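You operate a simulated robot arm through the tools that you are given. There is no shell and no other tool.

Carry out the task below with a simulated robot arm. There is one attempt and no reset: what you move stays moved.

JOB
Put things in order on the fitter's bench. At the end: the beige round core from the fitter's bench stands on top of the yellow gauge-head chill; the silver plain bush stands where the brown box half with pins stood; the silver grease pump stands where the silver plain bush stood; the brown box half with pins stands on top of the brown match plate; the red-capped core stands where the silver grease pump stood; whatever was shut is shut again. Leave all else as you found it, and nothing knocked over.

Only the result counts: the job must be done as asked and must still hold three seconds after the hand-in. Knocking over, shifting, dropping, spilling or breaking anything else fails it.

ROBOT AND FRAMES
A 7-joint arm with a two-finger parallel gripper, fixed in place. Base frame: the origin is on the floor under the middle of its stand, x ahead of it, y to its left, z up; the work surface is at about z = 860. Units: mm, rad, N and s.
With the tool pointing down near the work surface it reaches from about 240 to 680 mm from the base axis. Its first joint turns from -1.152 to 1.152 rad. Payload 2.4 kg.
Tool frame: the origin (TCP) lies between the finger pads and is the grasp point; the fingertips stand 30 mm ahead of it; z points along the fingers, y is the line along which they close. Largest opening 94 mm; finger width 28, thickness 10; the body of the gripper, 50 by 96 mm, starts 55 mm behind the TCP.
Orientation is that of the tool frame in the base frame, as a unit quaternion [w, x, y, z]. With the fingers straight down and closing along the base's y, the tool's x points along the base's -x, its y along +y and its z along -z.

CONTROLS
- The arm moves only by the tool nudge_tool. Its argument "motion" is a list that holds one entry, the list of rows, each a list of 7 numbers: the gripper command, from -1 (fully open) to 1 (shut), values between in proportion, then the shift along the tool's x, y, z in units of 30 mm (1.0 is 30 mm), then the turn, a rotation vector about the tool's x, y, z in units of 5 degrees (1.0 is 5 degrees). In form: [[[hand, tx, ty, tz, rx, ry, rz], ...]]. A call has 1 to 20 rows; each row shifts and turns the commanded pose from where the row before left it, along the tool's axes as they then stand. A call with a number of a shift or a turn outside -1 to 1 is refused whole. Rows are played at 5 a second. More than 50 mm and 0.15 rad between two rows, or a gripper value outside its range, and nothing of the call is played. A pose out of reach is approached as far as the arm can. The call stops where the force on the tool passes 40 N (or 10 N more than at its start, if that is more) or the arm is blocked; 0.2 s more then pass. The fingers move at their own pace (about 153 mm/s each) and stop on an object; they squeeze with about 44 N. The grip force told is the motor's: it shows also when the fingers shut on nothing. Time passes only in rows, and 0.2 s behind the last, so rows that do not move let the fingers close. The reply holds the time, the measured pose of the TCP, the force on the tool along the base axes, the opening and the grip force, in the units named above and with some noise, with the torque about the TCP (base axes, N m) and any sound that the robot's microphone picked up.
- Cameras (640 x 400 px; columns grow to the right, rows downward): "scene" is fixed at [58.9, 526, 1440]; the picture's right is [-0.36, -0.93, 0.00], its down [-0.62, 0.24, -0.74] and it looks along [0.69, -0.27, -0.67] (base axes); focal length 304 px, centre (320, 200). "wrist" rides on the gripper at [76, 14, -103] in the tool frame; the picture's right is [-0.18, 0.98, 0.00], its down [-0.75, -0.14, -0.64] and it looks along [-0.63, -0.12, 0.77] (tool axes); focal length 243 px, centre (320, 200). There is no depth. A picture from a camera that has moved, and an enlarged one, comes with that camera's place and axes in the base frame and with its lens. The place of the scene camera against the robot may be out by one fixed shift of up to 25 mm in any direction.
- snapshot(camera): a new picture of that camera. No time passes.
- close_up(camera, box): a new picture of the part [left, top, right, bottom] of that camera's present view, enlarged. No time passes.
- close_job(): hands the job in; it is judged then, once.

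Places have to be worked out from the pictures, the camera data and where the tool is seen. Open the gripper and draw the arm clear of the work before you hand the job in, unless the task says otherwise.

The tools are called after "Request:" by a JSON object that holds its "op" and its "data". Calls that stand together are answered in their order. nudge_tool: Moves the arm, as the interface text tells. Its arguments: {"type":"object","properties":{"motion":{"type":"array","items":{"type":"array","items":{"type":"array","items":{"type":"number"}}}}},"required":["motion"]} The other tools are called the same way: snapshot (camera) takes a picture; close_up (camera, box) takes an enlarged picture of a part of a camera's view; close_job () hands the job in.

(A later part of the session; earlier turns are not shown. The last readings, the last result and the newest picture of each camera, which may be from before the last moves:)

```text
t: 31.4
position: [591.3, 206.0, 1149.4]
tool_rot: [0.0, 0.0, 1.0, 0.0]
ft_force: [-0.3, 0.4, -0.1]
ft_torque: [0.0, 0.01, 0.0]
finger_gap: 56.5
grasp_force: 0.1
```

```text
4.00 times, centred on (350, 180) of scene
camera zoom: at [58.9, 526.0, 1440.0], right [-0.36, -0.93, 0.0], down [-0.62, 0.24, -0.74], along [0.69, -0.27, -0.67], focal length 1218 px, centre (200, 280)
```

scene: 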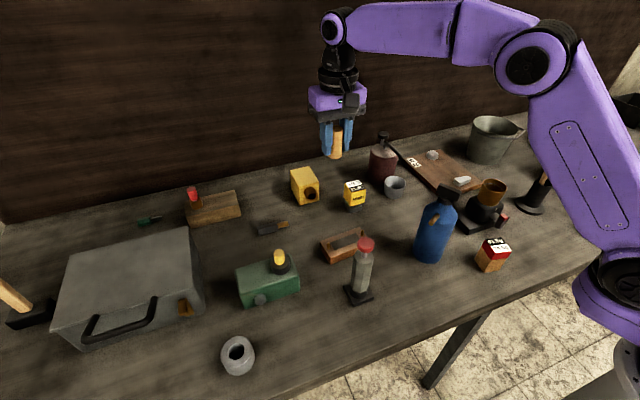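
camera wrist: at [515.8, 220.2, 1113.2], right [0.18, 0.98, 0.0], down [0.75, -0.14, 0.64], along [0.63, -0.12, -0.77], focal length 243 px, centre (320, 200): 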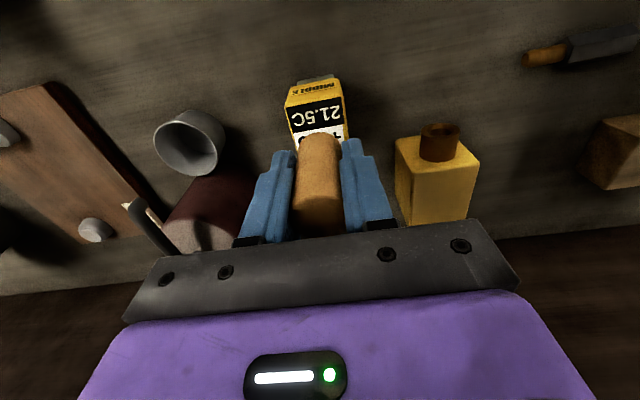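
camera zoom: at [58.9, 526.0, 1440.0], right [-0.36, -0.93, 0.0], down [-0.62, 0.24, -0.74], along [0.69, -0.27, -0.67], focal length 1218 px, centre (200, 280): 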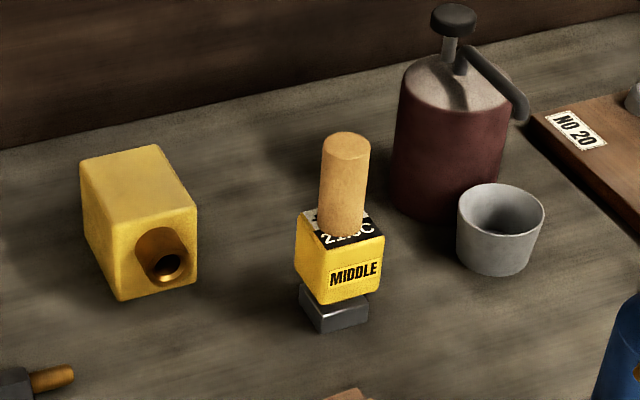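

The core is settled on the chill. Next, the box half with pins: I move to a viewpoint above it.

Request:
{"op": "nudge_tool", "data": {"motion": [[[-1, 0.839, 0.444, 0, 0, 0, 0], [-1, 0.839, 0.444, 0, 0, 0, 0], [-1, 0.839, 0.444, 0, 0, 0, 0], [-1, 0.839, 0.444, 0, 0, 0, 0], [-1, 0.839, 0.444, 0, 0, 0, 0], [-1, 0.839, 0.444, 0, 0, 0, 0], [-1, 0, 0, 1, 0, 0, 0], [-1, 0, 0, 0, 0, 0, 0], [-1, 0, 0, 0, 0, 0, 0]]]}}

Request:
{"op": "snapshot", "data": {"camera": "wrist"}}

Request:
{"op": "close_up", "data": {"camera": "wrist", "box": [230, 40, 390, 160]}}

```text
t: 33.4
position: [439.9, 287.7, 1119.7]
tool_rot: [0.0, 0.0, 1.0, 0.0]
ft_force: [0.7, -0.3, 0.7]
ft_torque: [0.0, -0.02, 0.01]
finger_gap: 94.1
grasp_force: 0.0
```

```text
taken
camera wrist: at [365.1, 301.1, 1221.4], right [0.18, 0.98, 0.0], down [0.75, -0.14, 0.64], along [0.63, -0.12, -0.77], focal length 243 px, centre (320, 200)
```

wrist: 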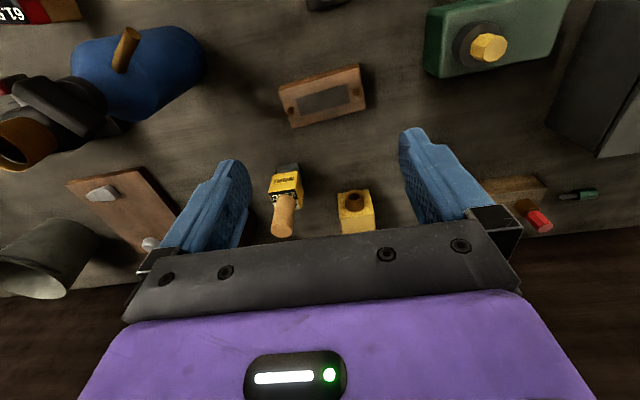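

```text
3.33 times, centred on (310, 100) of wrist
camera zoom: at [365.1, 301.1, 1221.4], right [0.18, 0.98, 0.0], down [0.75, -0.14, 0.64], along [0.63, -0.12, -0.77], focal length 809 px, centre (353, 533)
```

zoom: 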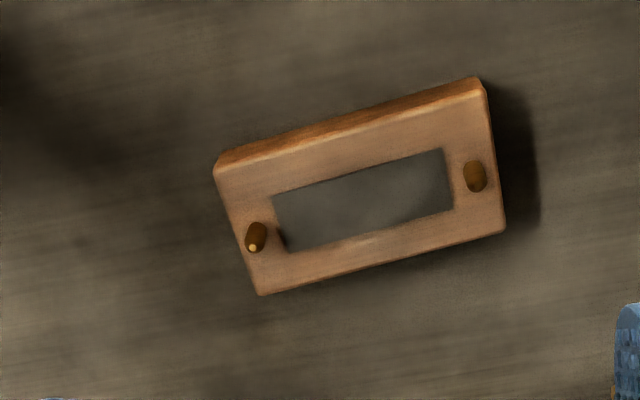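

Box half: centre ≈ (470.6, 285.6), about 107×52×28 mm, long axis turned ≈ 5° CCW from y. I need to grip across its 52 mm width, so I centre over it and turn the hand 85° about the vertical.

Request:
{"op": "nudge_tool", "data": {"motion": [[[-1, -1, 0, 0, 0, 0, 0], [-1, 0, 0, 0, 0, 0, 1], [-1, 0, 0, 0, 0, 0, 1], [-1, 0, 0, 0, 0, 0, 1], [-1, 0, 0, 0, 0, 0, 1], [-1, 0, 0, 0, 0, 0, 1], [-1, 0, 0, 0, 0, 0, 1], [-1, 0, 0, 0, 0, 0, 1], [-1, 0, 0, 0, 0, 0, 1], [-1, 0, 0, 0, 0, 0, 1], [-1, 0, 0, 0, 0, 0, 1], [-1, 0, 0, 0, 0, 0, 1], [-1, 0, 0, 0, 0, 0, 1], [-1, 0, 0, 0, 0, 0, 1], [-1, 0, 0, 0, 0, 0, 1], [-1, 0, 0, 0, 0, 0, 1], [-1, 0, 0, 0, 0, 0, 1], [-1, 0, 0, 0, 0, 0, 1], [-1, 0, 0, 0, 0, 0, 0]]]}}

Request:
{"op": "snapshot", "data": {"camera": "wrist"}}

```text
t: 37.4
position: [470.3, 285.9, 1119.8]
tool_rot: [-0.001, 0.676, 0.736, 0.0]
ft_force: [-0.1, -0.8, 0.5]
ft_torque: [-0.01, 0.01, 0.0]
finger_gap: 94.2
grasp_force: 0.1
```

```text
taken
camera wrist: at [479.5, 362.7, 1222.6], right [0.99, -0.1, 0.0], down [-0.08, -0.76, 0.64], along [-0.06, -0.64, -0.77], focal length 243 px, centre (320, 200)
```

wrist: 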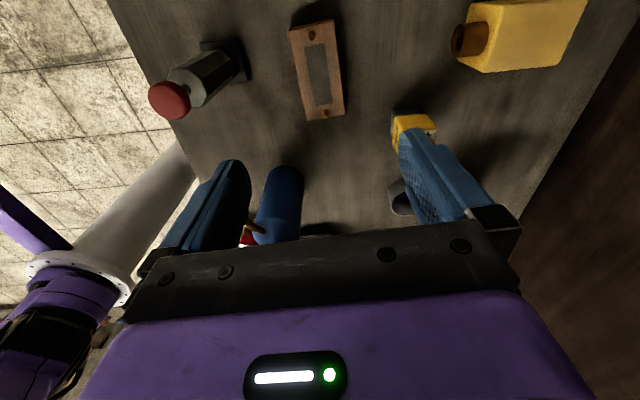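

The rotation was reached. I zoom to verify the box half against the finger line before lowering.

Request:
{"op": "close_up", "data": {"camera": "wrist", "box": [240, 0, 400, 130]}}

```text
3.08 times, centred on (320, 65) of wrist
camera zoom: at [479.5, 362.7, 1222.6], right [0.99, -0.1, 0.0], down [-0.08, -0.76, 0.64], along [-0.06, -0.64, -0.77], focal length 746 px, centre (320, 615)
```

zoom: 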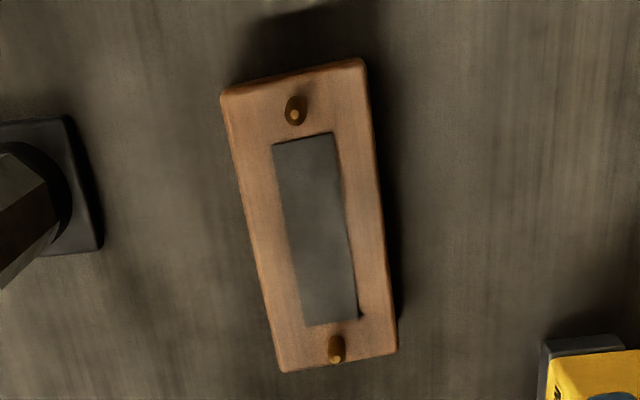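

The box half centre is confirmed at (470.3, 285.6), and the finger line matches its yaw. Descending to z≈930 to check clearances first.

Request:
{"op": "nudge_tool", "data": {"motion": [[[-1, 0, 0, 1, 0, 0, 0], [-1, 0, 0, 1, 0, 0, 0], [-1, 0, 0, 1, 0, 0, 0], [-1, 0, 0, 1, 0, 0, 0], [-1, 0, 0, 1, 0, 0, 0], [-1, 0, 0, 1, 0, 0, 0], [-1, 0, 0, 0.33, 0, 0, 0], [-1, 0, 0, 0, 0, 0, 0]]]}}

Request:
{"op": "snapshot", "data": {"camera": "wrist"}}

Request:
{"op": "snapshot", "data": {"camera": "scene"}}

```text
t: 39.2
position: [472.0, 285.9, 929.0]
tool_rot: [-0.001, 0.676, 0.737, -0.001]
ft_force: [-0.2, -0.1, -0.3]
ft_torque: [0.03, 0.0, 0.0]
finger_gap: 93.8
grasp_force: 0.0
```

```text
taken
camera wrist: at [479.7, 362.7, 1030.7], right [1.0, -0.1, 0.0], down [-0.08, -0.76, 0.64], along [-0.06, -0.64, -0.77], focal length 243 px, centre (320, 200)
```

wrist: 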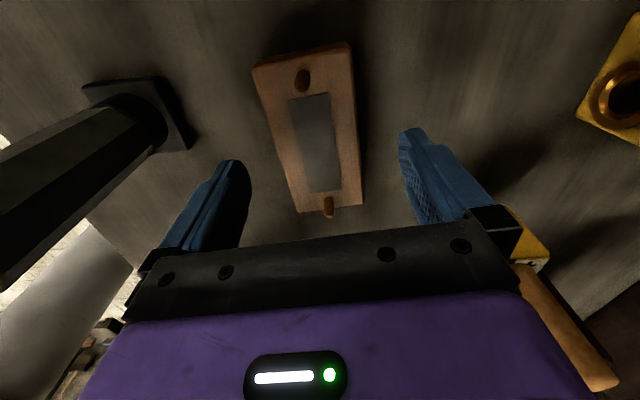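

```text
taken
```

scene: 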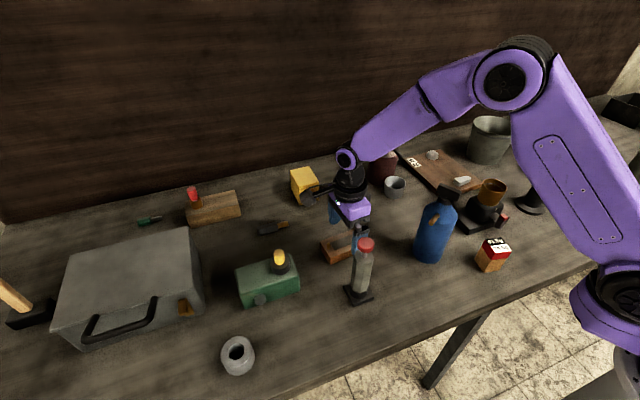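

Fingers straddle the box half evenly. Lowering the last 33 mm and closing.

Request:
{"op": "nudge_tool", "data": {"motion": [[[-1, 0, 0, 0.6, 0, 0, 0], [-1, 0, 0, 0.5, 0, 0, 0], [-1, 0, 0, 0, 0, 0, 0], [-0.3, 0, 0, 0, 0, 0, 0], [0, 0, 0, 0, 0, 0, 0], [1, 0, 0, 0, 0, 0, 0], [1, 0, 0, 0, 0, 0, 0], [1, 0, 0, 0, 0, 0, 0]]]}}

Request:
{"op": "snapshot", "data": {"camera": "wrist"}}

```text
t: 41.0
position: [470.9, 286.3, 895.8]
tool_rot: [0.0, 0.676, 0.737, 0.001]
ft_force: [0.4, -0.2, 0.4]
ft_torque: [0.01, -0.01, -0.01]
finger_gap: 55.2
grasp_force: 44.4
```

```text
taken
camera wrist: at [479.2, 363.0, 997.9], right [1.0, -0.1, 0.0], down [-0.07, -0.76, 0.64], along [-0.06, -0.64, -0.77], focal length 243 px, centre (320, 200)
```

wrist: 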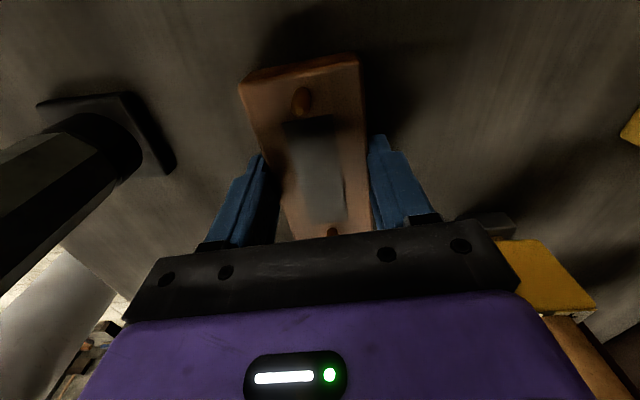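

Gripped (55.2 mm, 44 N). Box half original place recorded as (470.4, 285.8). Lifting straight up to z≈1150.

Request:
{"op": "nudge_tool", "data": {"motion": [[[1, 0, 0, -0.4, 0, 0, 0], [1, 0, 0, -1, 0, 0, 0], [1, 0, 0, -1, 0, 0, 0], [1, 0, 0, -1, 0, 0, 0], [1, 0, 0, -1, 0, 0, 0], [1, 0, 0, -1, 0, 0, 0], [1, 0, 0, -1, 0, 0, 0], [1, 0, 0, -1, 0, 0, 0], [1, 0, 0, -1, 0, 0, 0], [1, 0, 0, -0.07, 0, 0, 0], [1, 0, 0, 0, 0, 0, 0]]]}}

Request:
{"op": "nudge_tool", "data": {"motion": [[[1, -0.981, 0.286, 0, 0, 0, 0], [1, -0.981, 0.286, 0, 0, 0, 0], [1, -0.981, 0.286, 0, 0, 0, 0], [1, -0.981, 0.286, 0, 0, 0, 0], [1, -0.981, 0.286, 0, 0, 0, 0], [1, -0.981, 0.286, 0, 0, 0, 0], [1, -0.981, 0.286, 0, 0, 0, 0], [1, -0.981, 0.286, 0, 0, 0, 0], [1, -0.981, 0.286, 0, 0, 0, 0], [1, -0.981, 0.286, 0, 0, 0, 0], [1, -0.981, 0.286, 0, 0, 0, 0], [1, -0.981, 0.286, 0, 0, 0, 0], [1, -0.981, 0.286, 0, 0, 0, 0], [1, -0.981, 0.286, 0, 0, 0, 0], [1, 0, 0, 0, 0, 0, 0], [1, 0, 0, 0, 0, 0, 0]]]}}

Request:
{"op": "snapshot", "data": {"camera": "wrist"}}

Request:
{"op": "snapshot", "data": {"camera": "scene"}}

```text
t: 43.4
position: [472.5, 286.2, 1149.9]
tool_rot: [-0.001, 0.675, 0.737, 0.0]
ft_force: [-0.2, 0.4, -1.9]
ft_torque: [0.02, -0.01, 0.0]
finger_gap: 55.3
grasp_force: 43.8
```

```text
t: 46.8
position: [626.3, -116.9, 1148.7]
tool_rot: [0.0, 0.676, 0.737, 0.0]
ft_force: [-0.1, -0.8, -1.0]
ft_torque: [0.0, -0.02, -0.01]
finger_gap: 55.3
grasp_force: 43.9
```

```text
taken
camera wrist: at [634.1, -38.9, 1251.4], right [1.0, -0.1, 0.0], down [-0.07, -0.76, 0.64], along [-0.06, -0.64, -0.77], focal length 243 px, centre (320, 200)
```

wrist: 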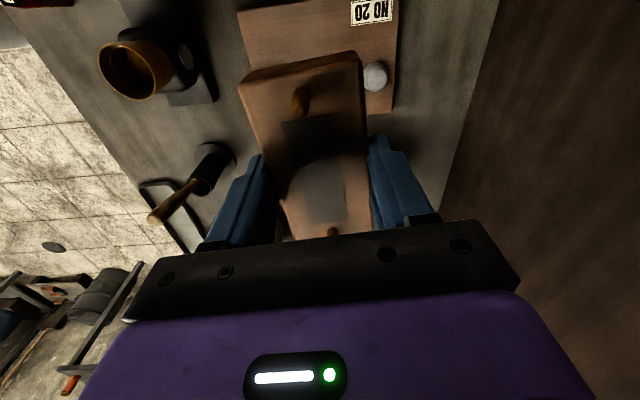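

```text
taken
```

scene: 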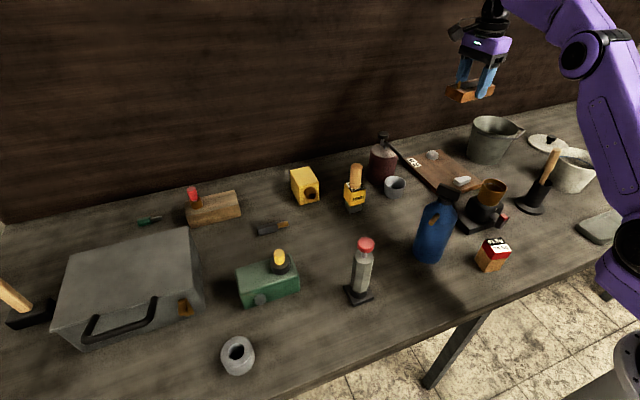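

I'm above the plate at (626, −116), and the beige core still stands on the chill. Lowering to z≈950 to check placement against the patterns.

Request:
{"op": "nudge_tool", "data": {"motion": [[[1, 0, 0, 1, 0, 0, 0], [1, 0, 0, 1, 0, 0, 0], [1, 0, 0, 1, 0, 0, 0], [1, 0, 0, 1, 0, 0, 0], [1, 0, 0, 1, 0, 0, 0], [1, 0, 0, 1, 0, 0, 0], [1, 0, 0, 0.7, 0, 0, 0], [1, 0, 0, 0, 0, 0, 0], [1, 0, 0, 0, 0, 0, 0]]]}}

Request:
{"op": "snapshot", "data": {"camera": "wrist"}}

Request:
{"op": "close_up", "data": {"camera": "scene", "box": [380, 100, 540, 220]}}

```text
t: 48.8
position: [625.4, -115.2, 950.7]
tool_rot: [-0.001, 0.676, 0.737, 0.001]
ft_force: [0.3, -0.1, -0.4]
ft_torque: [0.01, 0.05, 0.03]
finger_gap: 55.2
grasp_force: 43.7
```

```text
taken
camera wrist: at [634.7, -37.9, 1051.9], right [1.0, -0.1, 0.0], down [-0.08, -0.76, 0.64], along [-0.06, -0.64, -0.77], focal length 243 px, centre (320, 200)
```

wrist: 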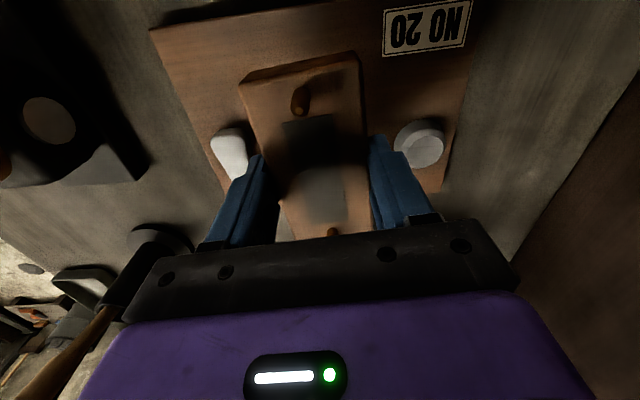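

```text
3.33 times, centred on (460, 160) of scene
camera zoom: at [58.9, 526.0, 1440.0], right [-0.36, -0.93, 0.0], down [-0.62, 0.24, -0.74], along [0.69, -0.27, -0.67], focal length 1015 px, centre (-147, 333)
```

zoom: 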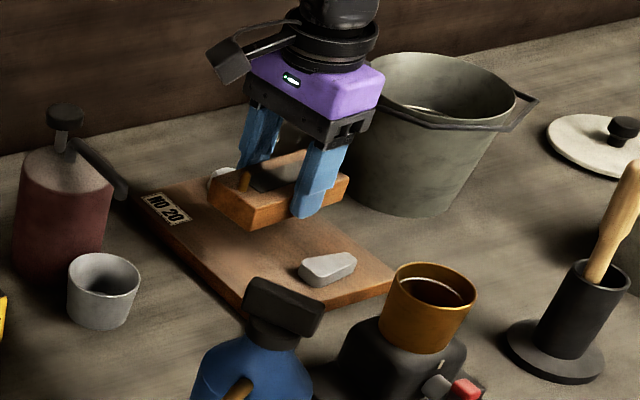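

Placement is centred between the two patterns with ~25 mm to spare each side. Lowering further, then in small steps with force checks.

Request:
{"op": "nudge_tool", "data": {"motion": [[[1, 0, 0, 0.5, 0, 0, 0], [1, 0, 0, 0.43, 0, 0, 0], [1, 0, 0, 0, 0, 0, 0]]]}}

Request:
{"op": "nudge_tool", "data": {"motion": [[[1, 0, 0, 0.1, 0, 0, 0], [1, 0, 0, 0, 0, 0, 0]]]}}

Request:
{"op": "nudge_tool", "data": {"motion": [[[1, 0, 0, 0.1, 0, 0, 0], [1, 0, 0, 0, 0, 0, 0]]]}}

Request:
{"op": "close_up", "data": {"camera": "scene", "box": [400, 120, 490, 200]}}

```text
t: 49.6
position: [626.2, -114.5, 922.1]
tool_rot: [0.0, 0.676, 0.737, 0.001]
ft_force: [0.3, -0.4, -0.9]
ft_torque: [0.03, 0.0, -0.02]
finger_gap: 55.0
grasp_force: 43.9
```

```text
t: 50.2
position: [625.7, -114.1, 918.6]
tool_rot: [0.0, 0.676, 0.737, -0.001]
ft_force: [0.7, -0.2, -1.5]
ft_torque: [0.01, 0.01, 0.01]
finger_gap: 55.3
grasp_force: 43.9
```

```text
t: 50.8
position: [625.8, -113.7, 915.9]
tool_rot: [0.0, 0.676, 0.737, 0.001]
ft_force: [-0.2, 1.1, -0.8]
ft_torque: [0.01, -0.02, 0.0]
finger_gap: 55.4
grasp_force: 43.5
```

```text
5.00 times, centred on (445, 160) of scene
camera zoom: at [58.9, 526.0, 1440.0], right [-0.36, -0.93, 0.0], down [-0.62, 0.24, -0.74], along [0.69, -0.27, -0.67], focal length 1523 px, centre (-305, 400)
```

zoom: 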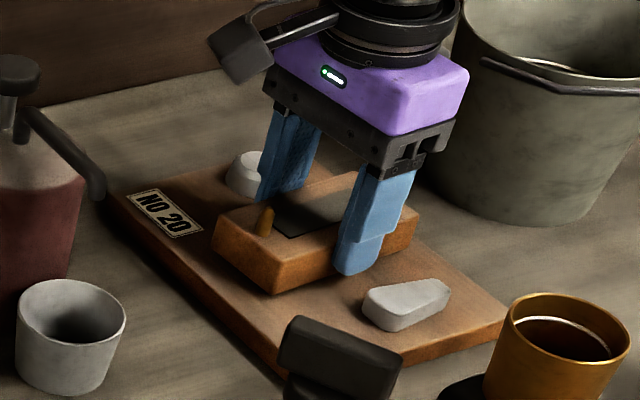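

Still no contact at z≈916. I continue down in 2–3 mm steps.

Request:
{"op": "nudge_tool", "data": {"motion": [[[1, 0, 0, 0.08, 0, 0, 0], [1, 0, 0, 0, 0, 0, 0]]]}}

Request:
{"op": "nudge_tool", "data": {"motion": [[[1, 0, 0, 0.06, 0, 0, 0], [1, 0, 0, 0, 0, 0, 0]]]}}

```text
t: 51.4
position: [626.8, -113.9, 914.1]
tool_rot: [0.0, 0.675, 0.738, 0.0]
ft_force: [-0.2, 0.2, -1.5]
ft_torque: [0.03, 0.0, 0.0]
finger_gap: 55.3
grasp_force: 43.8
```

```text
t: 52.0
position: [626.8, -114.3, 911.6]
tool_rot: [-0.001, 0.675, 0.737, 0.0]
ft_force: [-0.6, 0.6, -0.8]
ft_torque: [0.0, -0.01, 0.04]
finger_gap: 55.2
grasp_force: 44.4
```

Request:
{"op": "nudge_tool", "data": {"motion": [[[1, 0, 0, 0.05, 0, 0, 0], [1, 0, 0, 0, 0, 0, 0]]]}}

Request:
{"op": "nudge_tool", "data": {"motion": [[[1, 0, 0, 0.04, 0, 0, 0], [1, 0, 0, 0, 0, 0, 0]]]}}

Request:
{"op": "close_up", "data": {"camera": "scene", "box": [400, 120, 490, 200]}}

```text
t: 52.6
position: [626.2, -112.6, 912.5]
tool_rot: [0.001, 0.676, 0.737, 0.0]
ft_force: [-6.3, 1.0, 17.8]
ft_torque: [0.14, 0.39, 0.02]
finger_gap: 54.9
grasp_force: 44.1
```

```text
t: 53.2
position: [627.1, -113.4, 912.4]
tool_rot: [0.003, 0.675, 0.738, 0.001]
ft_force: [-9.7, 1.7, 34.6]
ft_torque: [0.35, 0.62, -0.02]
finger_gap: 54.9
grasp_force: 44.1
```

```text
5.00 times, centred on (445, 160) of scene
camera zoom: at [57.9, 526.2, 1440.0], right [-0.36, -0.93, 0.0], down [-0.62, 0.24, -0.74], along [0.69, -0.27, -0.67], focal length 1523 px, centre (-305, 400)
```

zoom: 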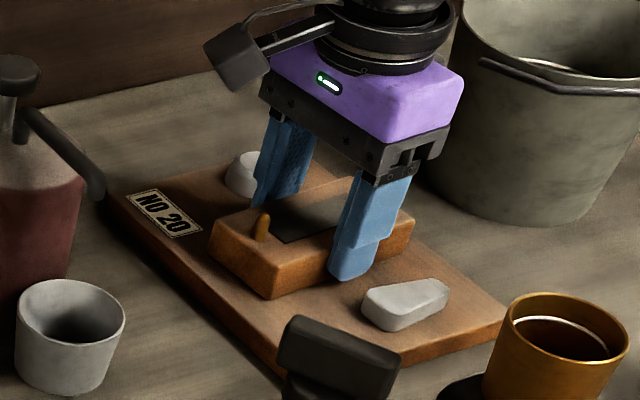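

Contact made (35 N). I relieve upward until the force is gone before releasing.

Request:
{"op": "nudge_tool", "data": {"motion": [[[1, 0, 0, -0.06, 0, 0, 0], [1, 0, 0, 0, 0, 0, 0], [1, 0, 0, 0, 0, 0, 0]]]}}

```text
t: 54.0
position: [627.0, -114.4, 912.0]
tool_rot: [0.001, 0.675, 0.737, 0.0]
ft_force: [-0.5, 2.4, 18.5]
ft_torque: [-0.09, -0.12, -0.01]
finger_gap: 55.2
grasp_force: 44.3
```

Request:
{"op": "nudge_tool", "data": {"motion": [[[1, 0, 0, -0.04, 0, 0, 0], [1, 0, 0, 0, 0, 0, 0], [1, 0, 0, 0, 0, 0, 0]]]}}

```text
t: 54.8
position: [625.0, -114.2, 912.0]
tool_rot: [-0.001, 0.675, 0.737, -0.001]
ft_force: [2.6, -0.2, 4.2]
ft_torque: [-0.19, -0.27, 0.09]
finger_gap: 55.2
grasp_force: 44.0
```

Force is nearly gone (4 N). Opening the fingers just enough (≈66 mm) so they stay clear of the patterns.

Request:
{"op": "nudge_tool", "data": {"motion": [[[-0.25, 0, 0, 0, 0, 0, 0], [-0.35, 0, 0, 0, 0, 0, 0], [-0.4, 0, 0, 0, 0, 0, 0], [-0.4, 0, 0, 0, 0, 0, 0]]]}}

Request:
{"op": "snapshot", "data": {"camera": "wrist"}}

Request:
{"op": "close_up", "data": {"camera": "scene", "box": [400, 120, 490, 200]}}

```text
t: 55.8
position: [626.1, -113.8, 912.2]
tool_rot: [0.001, 0.676, 0.737, 0.0]
ft_force: [0.0, 1.1, 0.1]
ft_torque: [0.0, -0.01, -0.01]
finger_gap: 65.7
grasp_force: 0.1
```

```text
taken
camera wrist: at [634.8, -37.0, 1014.2], right [1.0, -0.1, 0.0], down [-0.07, -0.76, 0.64], along [-0.06, -0.64, -0.77], focal length 243 px, centre (320, 200)
```

wrist: 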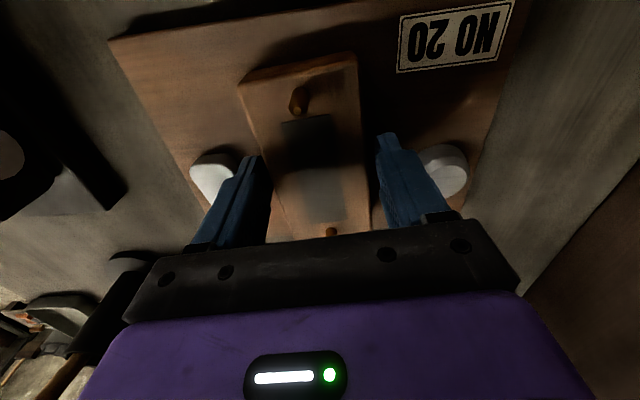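

```text
5.00 times, centred on (445, 160) of scene
camera zoom: at [58.9, 526.0, 1440.0], right [-0.36, -0.93, 0.0], down [-0.62, 0.24, -0.74], along [0.69, -0.27, -0.67], focal length 1523 px, centre (-305, 400)
```

zoom: 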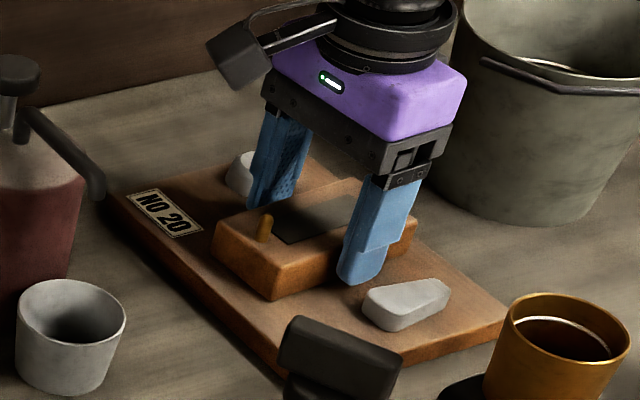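

The box half rests flat on the match plate. I rise straight up, clear of it, then turn the hand back.

Request:
{"op": "nudge_tool", "data": {"motion": [[[-0.4, 0, 0, -0.3, 0, 0, 0], [-0.4, 0, 0, -0.62, 0, 0, 0], [-0.4, 0, 0, -1, 0, 0, 0], [-0.4, 0, 0, -1, 0, 0, 0], [-0.4, 0, 0, -1, 0, 0, 0], [-0.4, 0, 0, -1, 0, 0, 0], [-0.4, 0, 0, -1, 0, 0, 0], [-0.4, 0, 0, -1, 0, 0, 0], [-0.4, 0, 0, -1, 0, 0, 0], [-0.4, 0, 0, 0, 0, 0, 0]]]}}

Request:
{"op": "nudge_tool", "data": {"motion": [[[-1, 0, 0, 0, 0, 0, -1], [-1, 0, 0, 0, 0, 0, -1], [-1, 0, 0, 0, 0, 0, -1], [-1, 0, 0, 0, 0, 0, -1], [-1, 0, 0, 0, 0, 0, -1], [-1, 0, 0, 0, 0, 0, -1], [-1, 0, 0, 0, 0, 0, -1], [-1, 0, 0, 0, 0, 0, -1], [-1, 0, 0, 0, 0, 0, -1], [-1, 0, 0, 0, 0, 0, -1], [-1, 0, 0, 0, 0, 0, -1], [-1, 0, 0, 0, 0, 0, -1], [-1, 0, 0, 0, 0, 0, -1], [-1, 0, 0, 0, 0, 0, -1], [-1, 0, 0, 0, 0, 0, -1], [-1, 0, 0, 0, 0, 0, -1], [-1, 0, 0, 0, 0, 0, -1], [-1, 0, 0, 0, 0, 0, 0]]]}}

Request:
{"op": "snapshot", "data": {"camera": "wrist"}}

Request:
{"op": "snapshot", "data": {"camera": "scene"}}

```text
t: 58.0
position: [627.4, -114.2, 1151.3]
tool_rot: [0.0, 0.676, 0.737, 0.0]
ft_force: [-0.6, 0.1, 0.7]
ft_torque: [-0.03, 0.0, 0.02]
finger_gap: 65.8
grasp_force: 0.1
```

```text
t: 61.8
position: [627.0, -113.5, 1150.0]
tool_rot: [0.001, -0.002, 1.0, 0.0]
ft_force: [0.6, 0.4, 0.3]
ft_torque: [0.01, 0.0, -0.03]
finger_gap: 94.0
grasp_force: 0.0
```

```text
taken
camera wrist: at [550.9, -99.7, 1251.7], right [0.18, 0.98, 0.0], down [0.75, -0.14, 0.64], along [0.63, -0.12, -0.77], focal length 243 px, centre (320, 200)
```

wrist: 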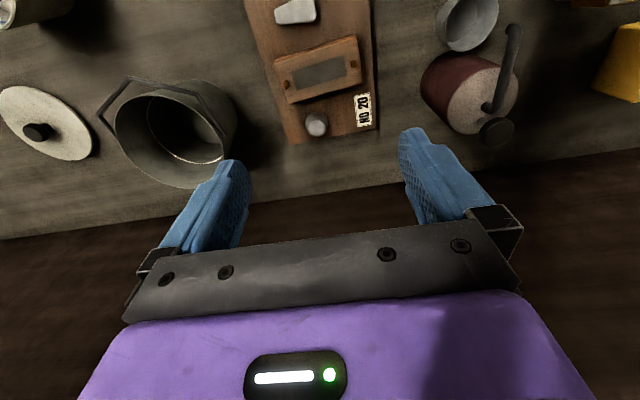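

```text
taken
```

scene: 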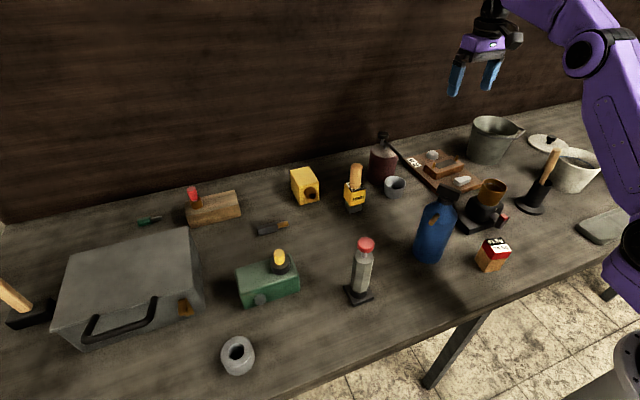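

Box half is on the plate and everything else is in place. Now heading to the silver bush at the front-left.

Request:
{"op": "nudge_tool", "data": {"motion": [[[-1, 0.494, 0.976, 0, 0, 0, 0], [-1, 0.494, 0.976, 0, 0, 0, 0], [-1, 0.494, 0.976, 0, 0, 0, 0], [-1, 0.494, 0.976, 0, 0, 0, 0], [-1, 0.494, 0.976, 0, 0, 0, 0], [-1, 0.494, 0.976, 0, 0, 0, 0], [-1, 0.494, 0.976, 0, 0, 0, 0], [-1, 0.494, 0.976, 0, 0, 0, 0], [-1, 0.494, 0.976, 0, 0, 0, 0], [-1, 0.494, 0.976, 0, 0, 0, 0], [-1, 0.494, 0.976, 0, 0, 0, 0], [-1, 0.494, 0.976, 0, 0, 0, 0], [-1, 0.494, 0.976, 0, 0, 0, 0], [-1, 0.494, 0.976, 0, 0, 0, 0], [-1, 0.494, 0.976, 0, 0, 0, 0], [-1, 0.494, 0.976, 0, 0, 0, 0], [-1, 0.494, 0.976, 0, 0, 0, 0], [-1, 0.494, 0.976, 0, 0, 0, 0], [-1, 0.494, 0.976, 0, 0, 0, 0], [-1, 0.494, 0.976, 0, 0, 0, 0]]]}}

Request:
{"op": "nudge_tool", "data": {"motion": [[[-1, 0.494, 0.976, 0, 0, 0, 0], [-1, 0.494, 0.976, 0, 0, 0, 0], [-1, 0, 0, 0, 0, 0, 0], [-1, 0, 0, 0, 0, 0, 0]]]}}

Request:
{"op": "snapshot", "data": {"camera": "wrist"}}

Request:
{"op": "close_up", "data": {"camera": "wrist", "box": [290, 20, 410, 120]}}

```text
t: 66.0
position: [329.8, 471.6, 1153.3]
tool_rot: [0.0, 0.0, 1.0, 0.0]
ft_force: [0.5, 0.2, -0.2]
ft_torque: [-0.01, 0.02, -0.01]
finger_gap: 94.0
grasp_force: 0.1
```

```text
t: 67.0
position: [300.1, 530.2, 1150.5]
tool_rot: [0.0, 0.0, 1.0, 0.0]
ft_force: [-0.4, 0.5, 0.0]
ft_torque: [0.01, -0.01, 0.04]
finger_gap: 94.0
grasp_force: 0.1
```

```text
taken
camera wrist: at [225.2, 544.2, 1253.2], right [0.18, 0.98, 0.0], down [0.75, -0.14, 0.64], along [0.63, -0.12, -0.77], focal length 243 px, centre (320, 200)
```

wrist: 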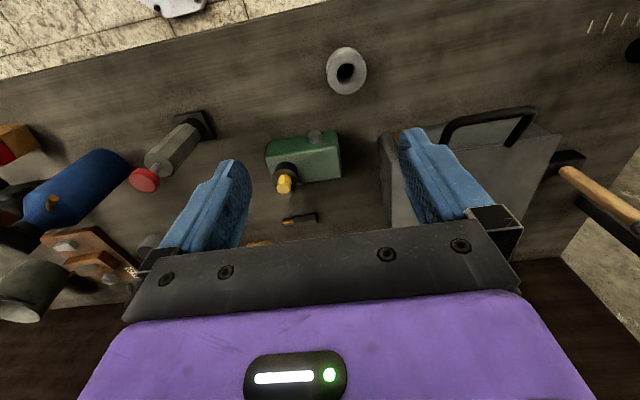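

```text
4.00 times, centred on (350, 70) of wrist
camera zoom: at [225.2, 544.2, 1253.2], right [0.18, 0.98, 0.0], down [0.75, -0.14, 0.64], along [0.63, -0.12, -0.77], focal length 970 px, centre (200, 720)
```

zoom: 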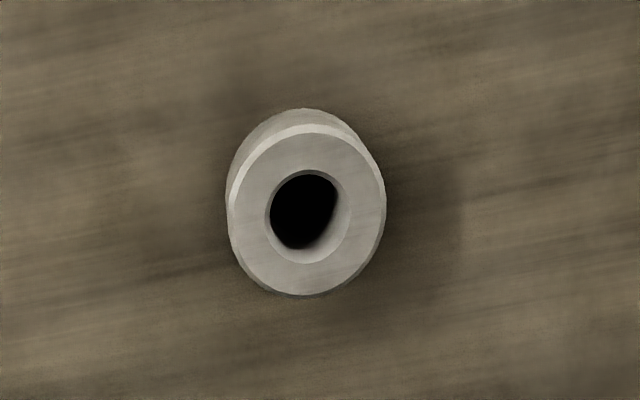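

Bush: centre ≈ (307.3, 565.6), ~52 mm diameter, ~38 mm tall. I centre over it and descend to z≈990 to verify.

Request:
{"op": "nudge_tool", "data": {"motion": [[[-1, -0.123, 0.59, 0, 0, 0, 0], [-1, -0.12, 0.59, 0, 0, 0, 0], [-1, 0, 0, 1, 0, 0, 0], [-1, 0, 0, 1, 0, 0, 0], [-1, 0, 0, 1, 0, 0, 0], [-1, 0, 0, 1, 0, 0, 0], [-1, 0, 0, 1, 0, 0, 0], [-1, 0, 0, 0.33, 0, 0, 0], [-1, 0, 0, 0, 0, 0, 0], [-1, 0, 0, 0, 0, 0, 0]]]}}

Request:
{"op": "snapshot", "data": {"camera": "wrist"}}

Request:
{"op": "close_up", "data": {"camera": "wrist", "box": [250, 50, 410, 170]}}

```text
t: 69.2
position: [307.4, 567.1, 991.7]
tool_rot: [0.0, 0.0, 1.0, 0.0]
ft_force: [-0.2, 0.4, 0.8]
ft_torque: [0.02, -0.02, 0.02]
finger_gap: 93.7
grasp_force: 0.0
```

```text
taken
camera wrist: at [233.1, 580.2, 1092.4], right [0.18, 0.98, 0.0], down [0.75, -0.14, 0.64], along [0.63, -0.12, -0.77], focal length 243 px, centre (320, 200)
```

wrist: 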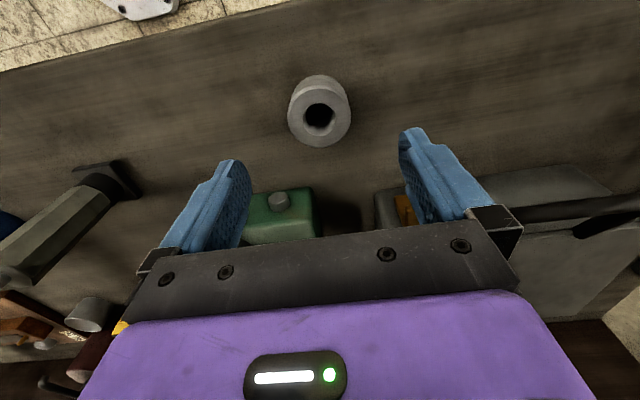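

```text
3.33 times, centred on (330, 110) of wrist
camera zoom: at [233.1, 580.2, 1092.4], right [0.18, 0.98, 0.0], down [0.75, -0.14, 0.64], along [0.63, -0.12, -0.77], focal length 809 px, centre (287, 500)
```

zoom: 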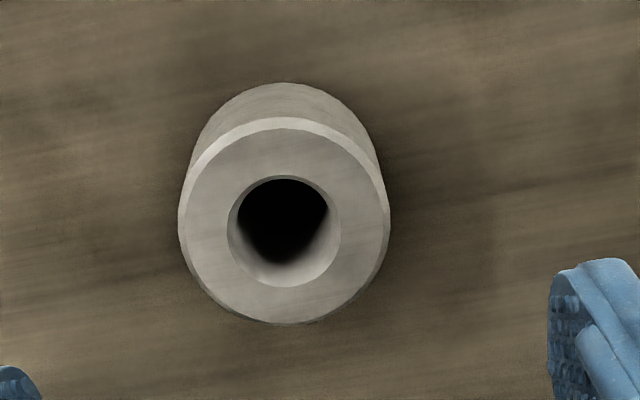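

Aligned within about 1 mm. Descending to z≈896 and closing on the bush.

Request:
{"op": "nudge_tool", "data": {"motion": [[[-1, 0.03, 0, 1, 0, 0, 0], [-1, 0, 0, 1, 0, 0, 0], [-1, 0, 0, 0.8, 0, 0, 0], [-1, 0, 0, 0.33, 0, 0, 0], [-1, 0, 0, 0, 0, 0, 0], [-0.3, 0, 0, 0, 0, 0, 0], [0, 0, 0, 0, 0, 0, 0], [1, 0, 0, 0, 0, 0, 0], [1, 0, 0, 0, 0, 0, 0], [1, 0, 0, 0, 0, 0, 0]]]}}

Request:
{"op": "snapshot", "data": {"camera": "wrist"}}

```text
t: 71.4
position: [306.4, 564.9, 896.6]
tool_rot: [-0.001, -0.001, 1.0, 0.0]
ft_force: [0.2, -0.7, -0.5]
ft_torque: [-0.01, 0.02, 0.0]
finger_gap: 56.8
grasp_force: 43.8
```

```text
taken
camera wrist: at [231.5, 580.3, 998.7], right [0.18, 0.98, 0.0], down [0.75, -0.14, 0.64], along [0.63, -0.12, -0.77], focal length 243 px, centre (320, 200)
```

wrist: 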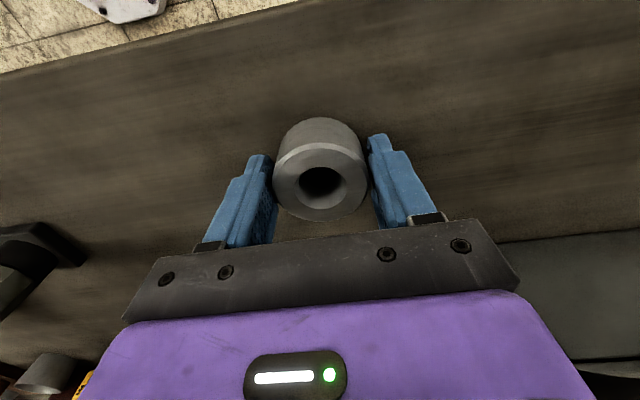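

Bush gripped (56.8 mm). Its original place is recorded as (306.3, 565.4). Lifting and carrying it to the box half's old place (470.4, 285.8).

Request:
{"op": "nudge_tool", "data": {"motion": [[[1, 0, 0, -0.46, 0, 0, 0], [1, 0, 0, -1, 0, 0, 0], [1, 0, 0, -1, 0, 0, 0], [1, 0, 0, -1, 0, 0, 0], [1, 0, 0, -1, 0, 0, 0], [1, 0, 0, -1, 0, 0, 0], [1, 0, 0, -1, 0, 0, 0], [1, 0, 0, -1, 0, 0, 0], [1, 0, 0, -1, 0, 0, 0], [1, 0, 0, 0, 0, 0, 0]]]}}

Request:
{"op": "nudge_tool", "data": {"motion": [[[1, -0.547, -0.932, 0, 0, 0, 0], [1, -0.547, -0.932, 0, 0, 0, 0], [1, -0.547, -0.932, 0, 0, 0, 0], [1, -0.547, -0.932, 0, 0, 0, 0], [1, -0.547, -0.932, 0, 0, 0, 0], [1, -0.547, -0.932, 0, 0, 0, 0], [1, -0.547, -0.932, 0, 0, 0, 0], [1, -0.547, -0.932, 0, 0, 0, 0], [1, -0.547, -0.932, 0, 0, 0, 0], [1, -0.547, -0.932, 0, 0, 0, 0], [1, 0, 0, 0, 0, 0, 0], [1, 0, 0, 0, 0, 0, 0]]]}}

Request:
{"op": "snapshot", "data": {"camera": "wrist"}}

Request:
{"op": "snapshot", "data": {"camera": "scene"}}

```text
t: 73.6
position: [309.2, 566.4, 1151.2]
tool_rot: [0.0, 0.0, 1.0, -0.001]
ft_force: [0.0, -1.0, -2.9]
ft_torque: [-0.01, 0.02, -0.01]
finger_gap: 53.4
grasp_force: 43.9
```

```text
t: 76.2
position: [471.4, 285.9, 1151.1]
tool_rot: [0.0, -0.001, 1.0, 0.0]
ft_force: [-0.3, 0.0, -1.4]
ft_torque: [-0.01, 0.02, 0.0]
finger_gap: 53.6
grasp_force: 43.7
```

```text
taken
camera wrist: at [397.0, 300.3, 1252.4], right [0.18, 0.98, 0.0], down [0.75, -0.14, 0.64], along [0.63, -0.12, -0.77], focal length 243 px, centre (320, 200)
```

wrist: 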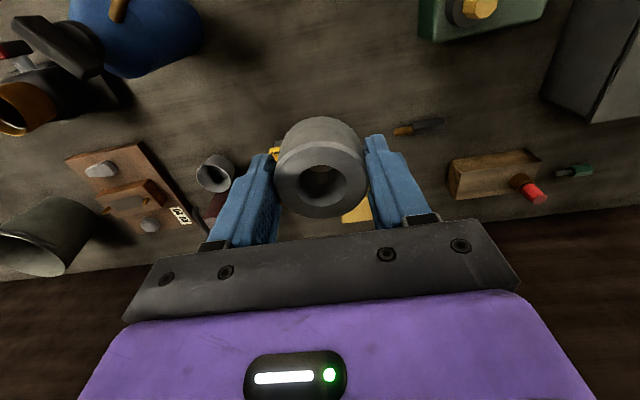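

```text
taken
```

scene: 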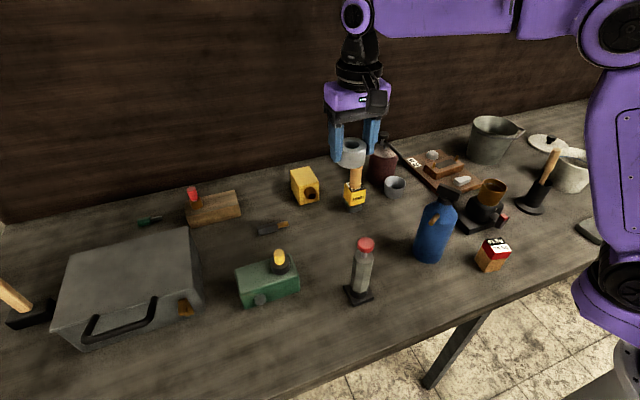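

The gap reading changed slightly (56.8→53.4 mm), so I check with close-ups that the bush hangs level and has not slipped.

Request:
{"op": "close_up", "data": {"camera": "scene", "box": [315, 100, 395, 215]}}

Request:
{"op": "close_up", "data": {"camera": "wrist", "box": [240, 90, 400, 230]}}

```text
3.48 times, centred on (355, 158) of scene
camera zoom: at [58.9, 526.0, 1440.0], right [-0.36, -0.93, 0.0], down [-0.62, 0.24, -0.74], along [0.69, -0.27, -0.67], focal length 1059 px, centre (198, 348)
```

zoom: 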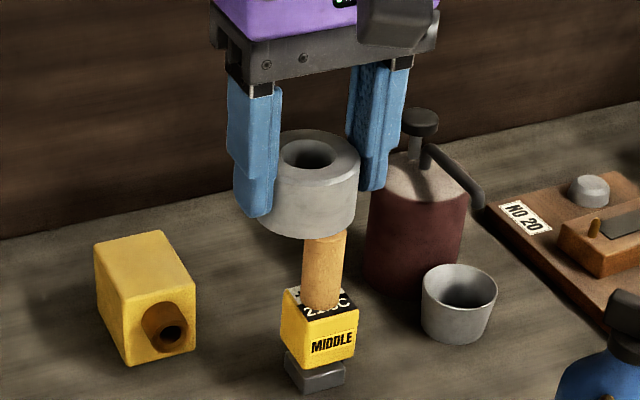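

```text
2.86 times, centred on (320, 160) of wrist
camera zoom: at [397.0, 300.3, 1252.4], right [0.18, 0.98, 0.0], down [0.75, -0.14, 0.64], along [0.63, -0.12, -0.77], focal length 693 px, centre (320, 314)
```

zoom: 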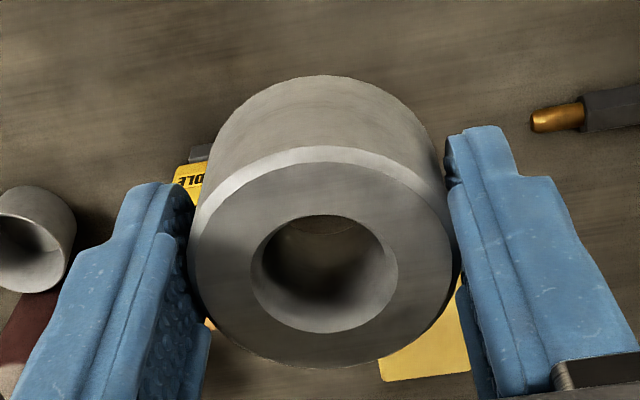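

The bush is level and well held. Lowering it over the box half's old place down to z≈905.

Request:
{"op": "nudge_tool", "data": {"motion": [[[1, 0, 0, 1, 0, 0, 0], [1, 0, 0, 1, 0, 0, 0], [1, 0, 0, 1, 0, 0, 0], [1, 0, 0, 1, 0, 0, 0], [1, 0, 0, 1, 0, 0, 0], [1, 0, 0, 1, 0, 0, 0], [1, 0, 0, 1, 0, 0, 0], [1, 0, 0, 0.8, 0, 0, 0], [1, 0, 0, 0.37, 0, 0, 0], [1, 0, 0, 0, 0, 0, 0]]]}}

Request:
{"op": "snapshot", "data": {"camera": "wrist"}}

Request:
{"op": "close_up", "data": {"camera": "scene", "box": [300, 190, 400, 310]}}

```text
t: 78.4
position: [472.1, 285.5, 904.1]
tool_rot: [0.0, 0.0, 1.0, 0.0]
ft_force: [-0.3, 0.2, -2.0]
ft_torque: [0.0, -0.02, 0.01]
finger_gap: 53.4
grasp_force: 43.8
```

```text
taken
camera wrist: at [395.8, 299.6, 1006.4], right [0.18, 0.98, 0.0], down [0.75, -0.14, 0.64], along [0.63, -0.12, -0.77], focal length 243 px, centre (320, 200)
```

wrist: 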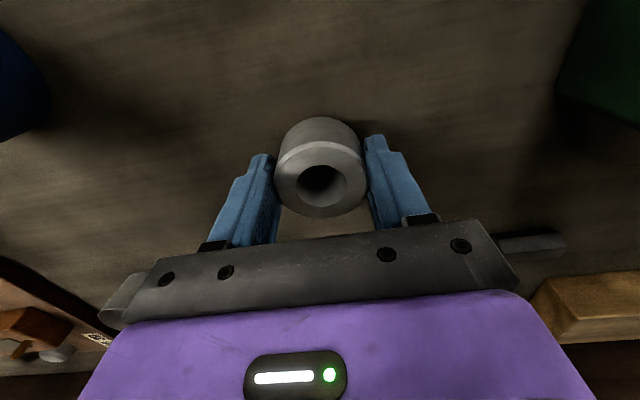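

```text
3.33 times, centred on (350, 250) of scene
camera zoom: at [58.9, 526.0, 1440.0], right [-0.36, -0.93, 0.0], down [-0.62, 0.24, -0.74], along [0.69, -0.27, -0.67], focal length 1015 px, centre (220, 33)
```

zoom: 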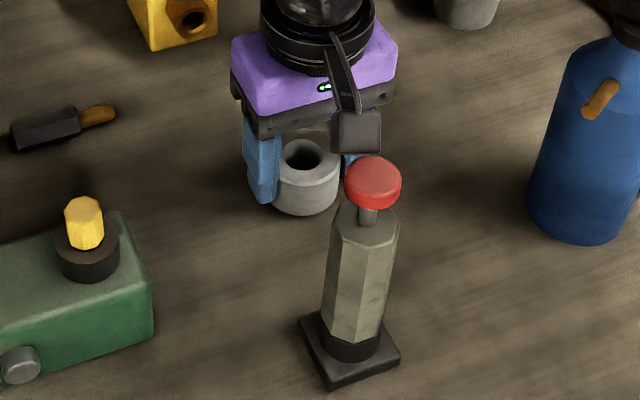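

The camera arm is close to the pump's red cap but clear. I lower the last few millimetres in small steps, watching force.

Request:
{"op": "nudge_tool", "data": {"motion": [[[1, 0, 0, 0.1, 0, 0, 0], [1, 0, 0, 0.1, 0, 0, 0], [1, 0, 0, 0, 0, 0, 0]]]}}

Request:
{"op": "close_up", "data": {"camera": "scene", "box": [320, 210, 390, 310]}}

```text
t: 79.2
position: [472.1, 286.0, 899.9]
tool_rot: [0.0, -0.001, 1.0, 0.0]
ft_force: [-6.7, -5.1, 25.4]
ft_torque: [-0.15, 0.12, -0.01]
finger_gap: 53.3
grasp_force: 44.0
```

```text
4.00 times, centred on (355, 260) of scene
camera zoom: at [58.3, 525.7, 1440.2], right [-0.36, -0.93, 0.0], down [-0.62, 0.24, -0.74], along [0.69, -0.27, -0.67], focal length 1218 px, centre (180, -40)
```

zoom: 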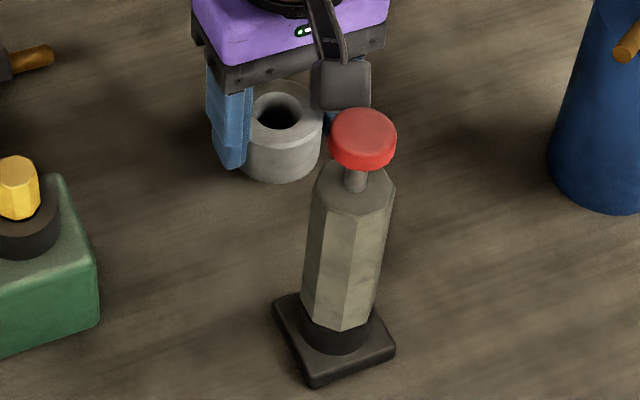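

Contact with the bench near the tool axis (torque ≈ 0, so it's the bush touching down, not the camera). I relieve the force before releasing.

Request:
{"op": "nudge_tool", "data": {"motion": [[[1, 0, 0, -0.07, 0, 0, 0], [1, 0, 0, 0, 0, 0, 0], [1, 0, 0, 0, 0, 0, 0]]]}}

```text
t: 80.0
position: [470.7, 284.8, 899.5]
tool_rot: [-0.002, 0.0, 1.0, -0.001]
ft_force: [-0.2, -0.6, -0.2]
ft_torque: [0.01, -0.04, -0.03]
finger_gap: 53.3
grasp_force: 44.7
```

Force is zero; releasing the bush.

Request:
{"op": "nudge_tool", "data": {"motion": [[[-0.2, 0, 0, 0, 0, 0, 0], [-0.3, 0, 0, 0, 0, 0, 0], [-0.6, 0, 0, 0, 0, 0, 0], [-0.6, 0, 0, 0, 0, 0, 0]]]}}

Request:
{"op": "snapshot", "data": {"camera": "wrist"}}

```text
t: 81.0
position: [471.4, 285.7, 899.8]
tool_rot: [0.0, 0.0, 1.0, 0.001]
ft_force: [0.0, -0.1, 0.9]
ft_torque: [-0.03, -0.01, -0.01]
finger_gap: 75.1
grasp_force: 0.0
```

```text
taken
camera wrist: at [395.9, 299.3, 1002.3], right [0.18, 0.98, 0.0], down [0.75, -0.14, 0.64], along [0.63, -0.12, -0.77], focal length 243 px, centre (320, 200)
```

wrist: 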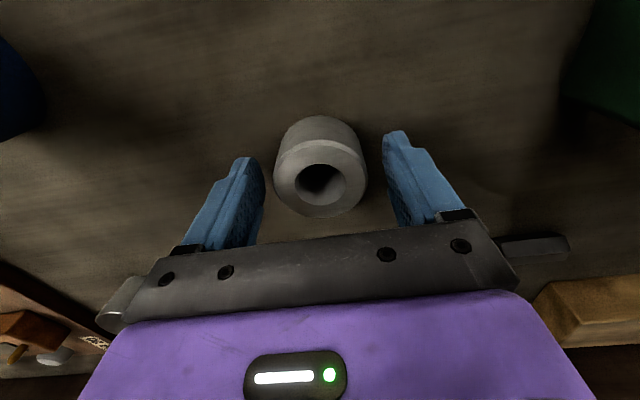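

The bush stands free. I rise straight up, then move over the grease pump for a close look.

Request:
{"op": "nudge_tool", "data": {"motion": [[[-0.6, 0, 0, -0.3, 0, 0, 0], [-0.6, 0, 0, -1, 0, 0, 0], [-0.6, 0, 0, -1, 0, 0, 0], [-0.6, 0, 0, -1, 0, 0, 0], [-0.6, 0, 0, -1, 0, 0, 0], [-0.6, 0, 0, -1, 0, 0, 0], [-0.6, 0, 0, -1, 0, 0, 0], [-0.6, 0, 0, -1, 0, 0, 0], [-0.6, 0, 0, -1, 0, 0, 0], [-1, 1, 0.2083, 0, 0, 0, 0], [-1, 1, 0.2083, 0, 0, 0, 0], [-1, 1, 0.2083, 0, 0, 0, 0], [-1, 1, 0.2083, 0, 0, 0, 0], [-1, 0, 0, 0, 0, 0, 0], [-1, 0, 0, 0, 0, 0, 0]]]}}

Request:
{"op": "snapshot", "data": {"camera": "wrist"}}

Request:
{"op": "close_up", "data": {"camera": "wrist", "box": [250, 30, 410, 170]}}

Request:
{"op": "snapshot", "data": {"camera": "scene"}}

```text
t: 84.2
position: [351.0, 310.6, 1148.6]
tool_rot: [0.001, -0.001, 1.0, 0.0]
ft_force: [0.3, -1.2, -0.8]
ft_torque: [0.01, 0.02, -0.01]
finger_gap: 93.9
grasp_force: 0.2
```

```text
taken
camera wrist: at [275.4, 324.6, 1250.0], right [0.18, 0.98, 0.0], down [0.75, -0.14, 0.64], along [0.63, -0.12, -0.77], focal length 243 px, centre (320, 200)
```

wrist: 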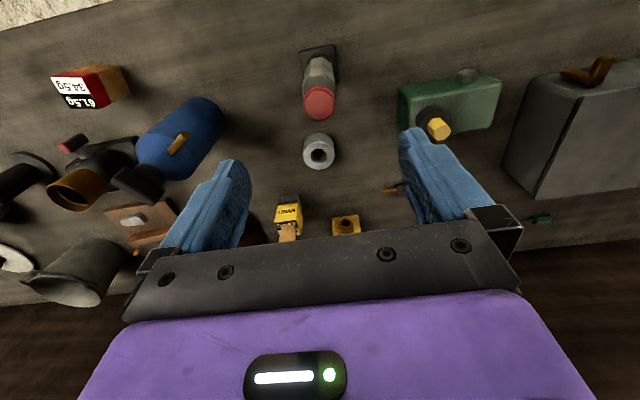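

```text
2.86 times, centred on (330, 100) of wrist
camera zoom: at [275.4, 324.6, 1250.0], right [0.18, 0.98, 0.0], down [0.75, -0.14, 0.64], along [0.63, -0.12, -0.77], focal length 693 px, centre (291, 486)
```

zoom: 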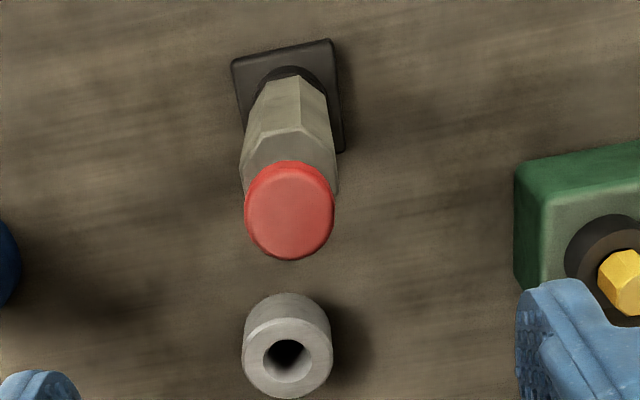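

```text
taken
```

scene: 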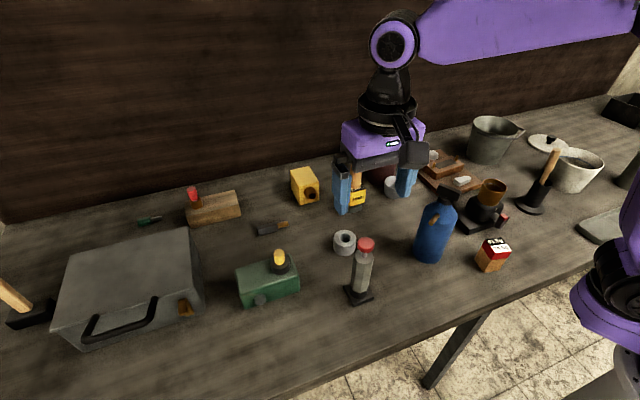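

The bush stands at its new place. Pump axis measured at (350.4, 310.5), cap top z≈1018. I zoom on its hex body to find which way the flats face.

Request:
{"op": "close_up", "data": {"camera": "scene", "box": [335, 230, 395, 310]}}

Request:
{"op": "close_up", "data": {"camera": "wrist", "box": [295, 35, 345, 125]}}

```text
5.00 times, centred on (365, 270) of scene
camera zoom: at [58.9, 526.0, 1440.0], right [-0.36, -0.93, 0.0], down [-0.62, 0.24, -0.74], along [0.69, -0.27, -0.67], focal length 1523 px, centre (95, -150)
```

zoom: 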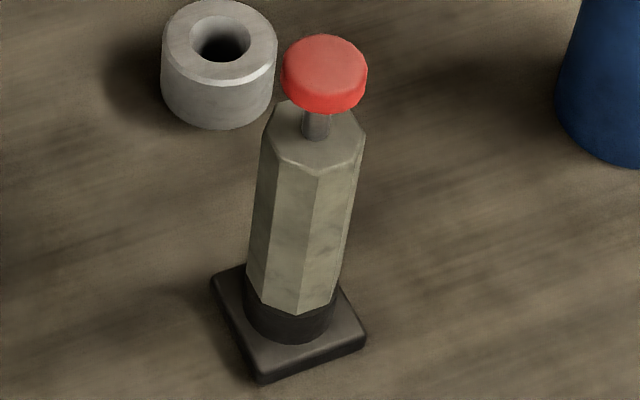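

```text
4.44 times, centred on (320, 80) of wrist
camera zoom: at [275.4, 324.6, 1250.0], right [0.18, 0.98, 0.0], down [0.75, -0.14, 0.64], along [0.63, -0.12, -0.77], focal length 1078 px, centre (320, 733)
```

zoom: 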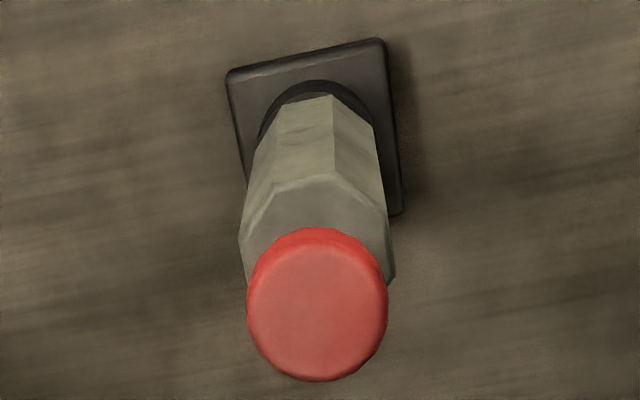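

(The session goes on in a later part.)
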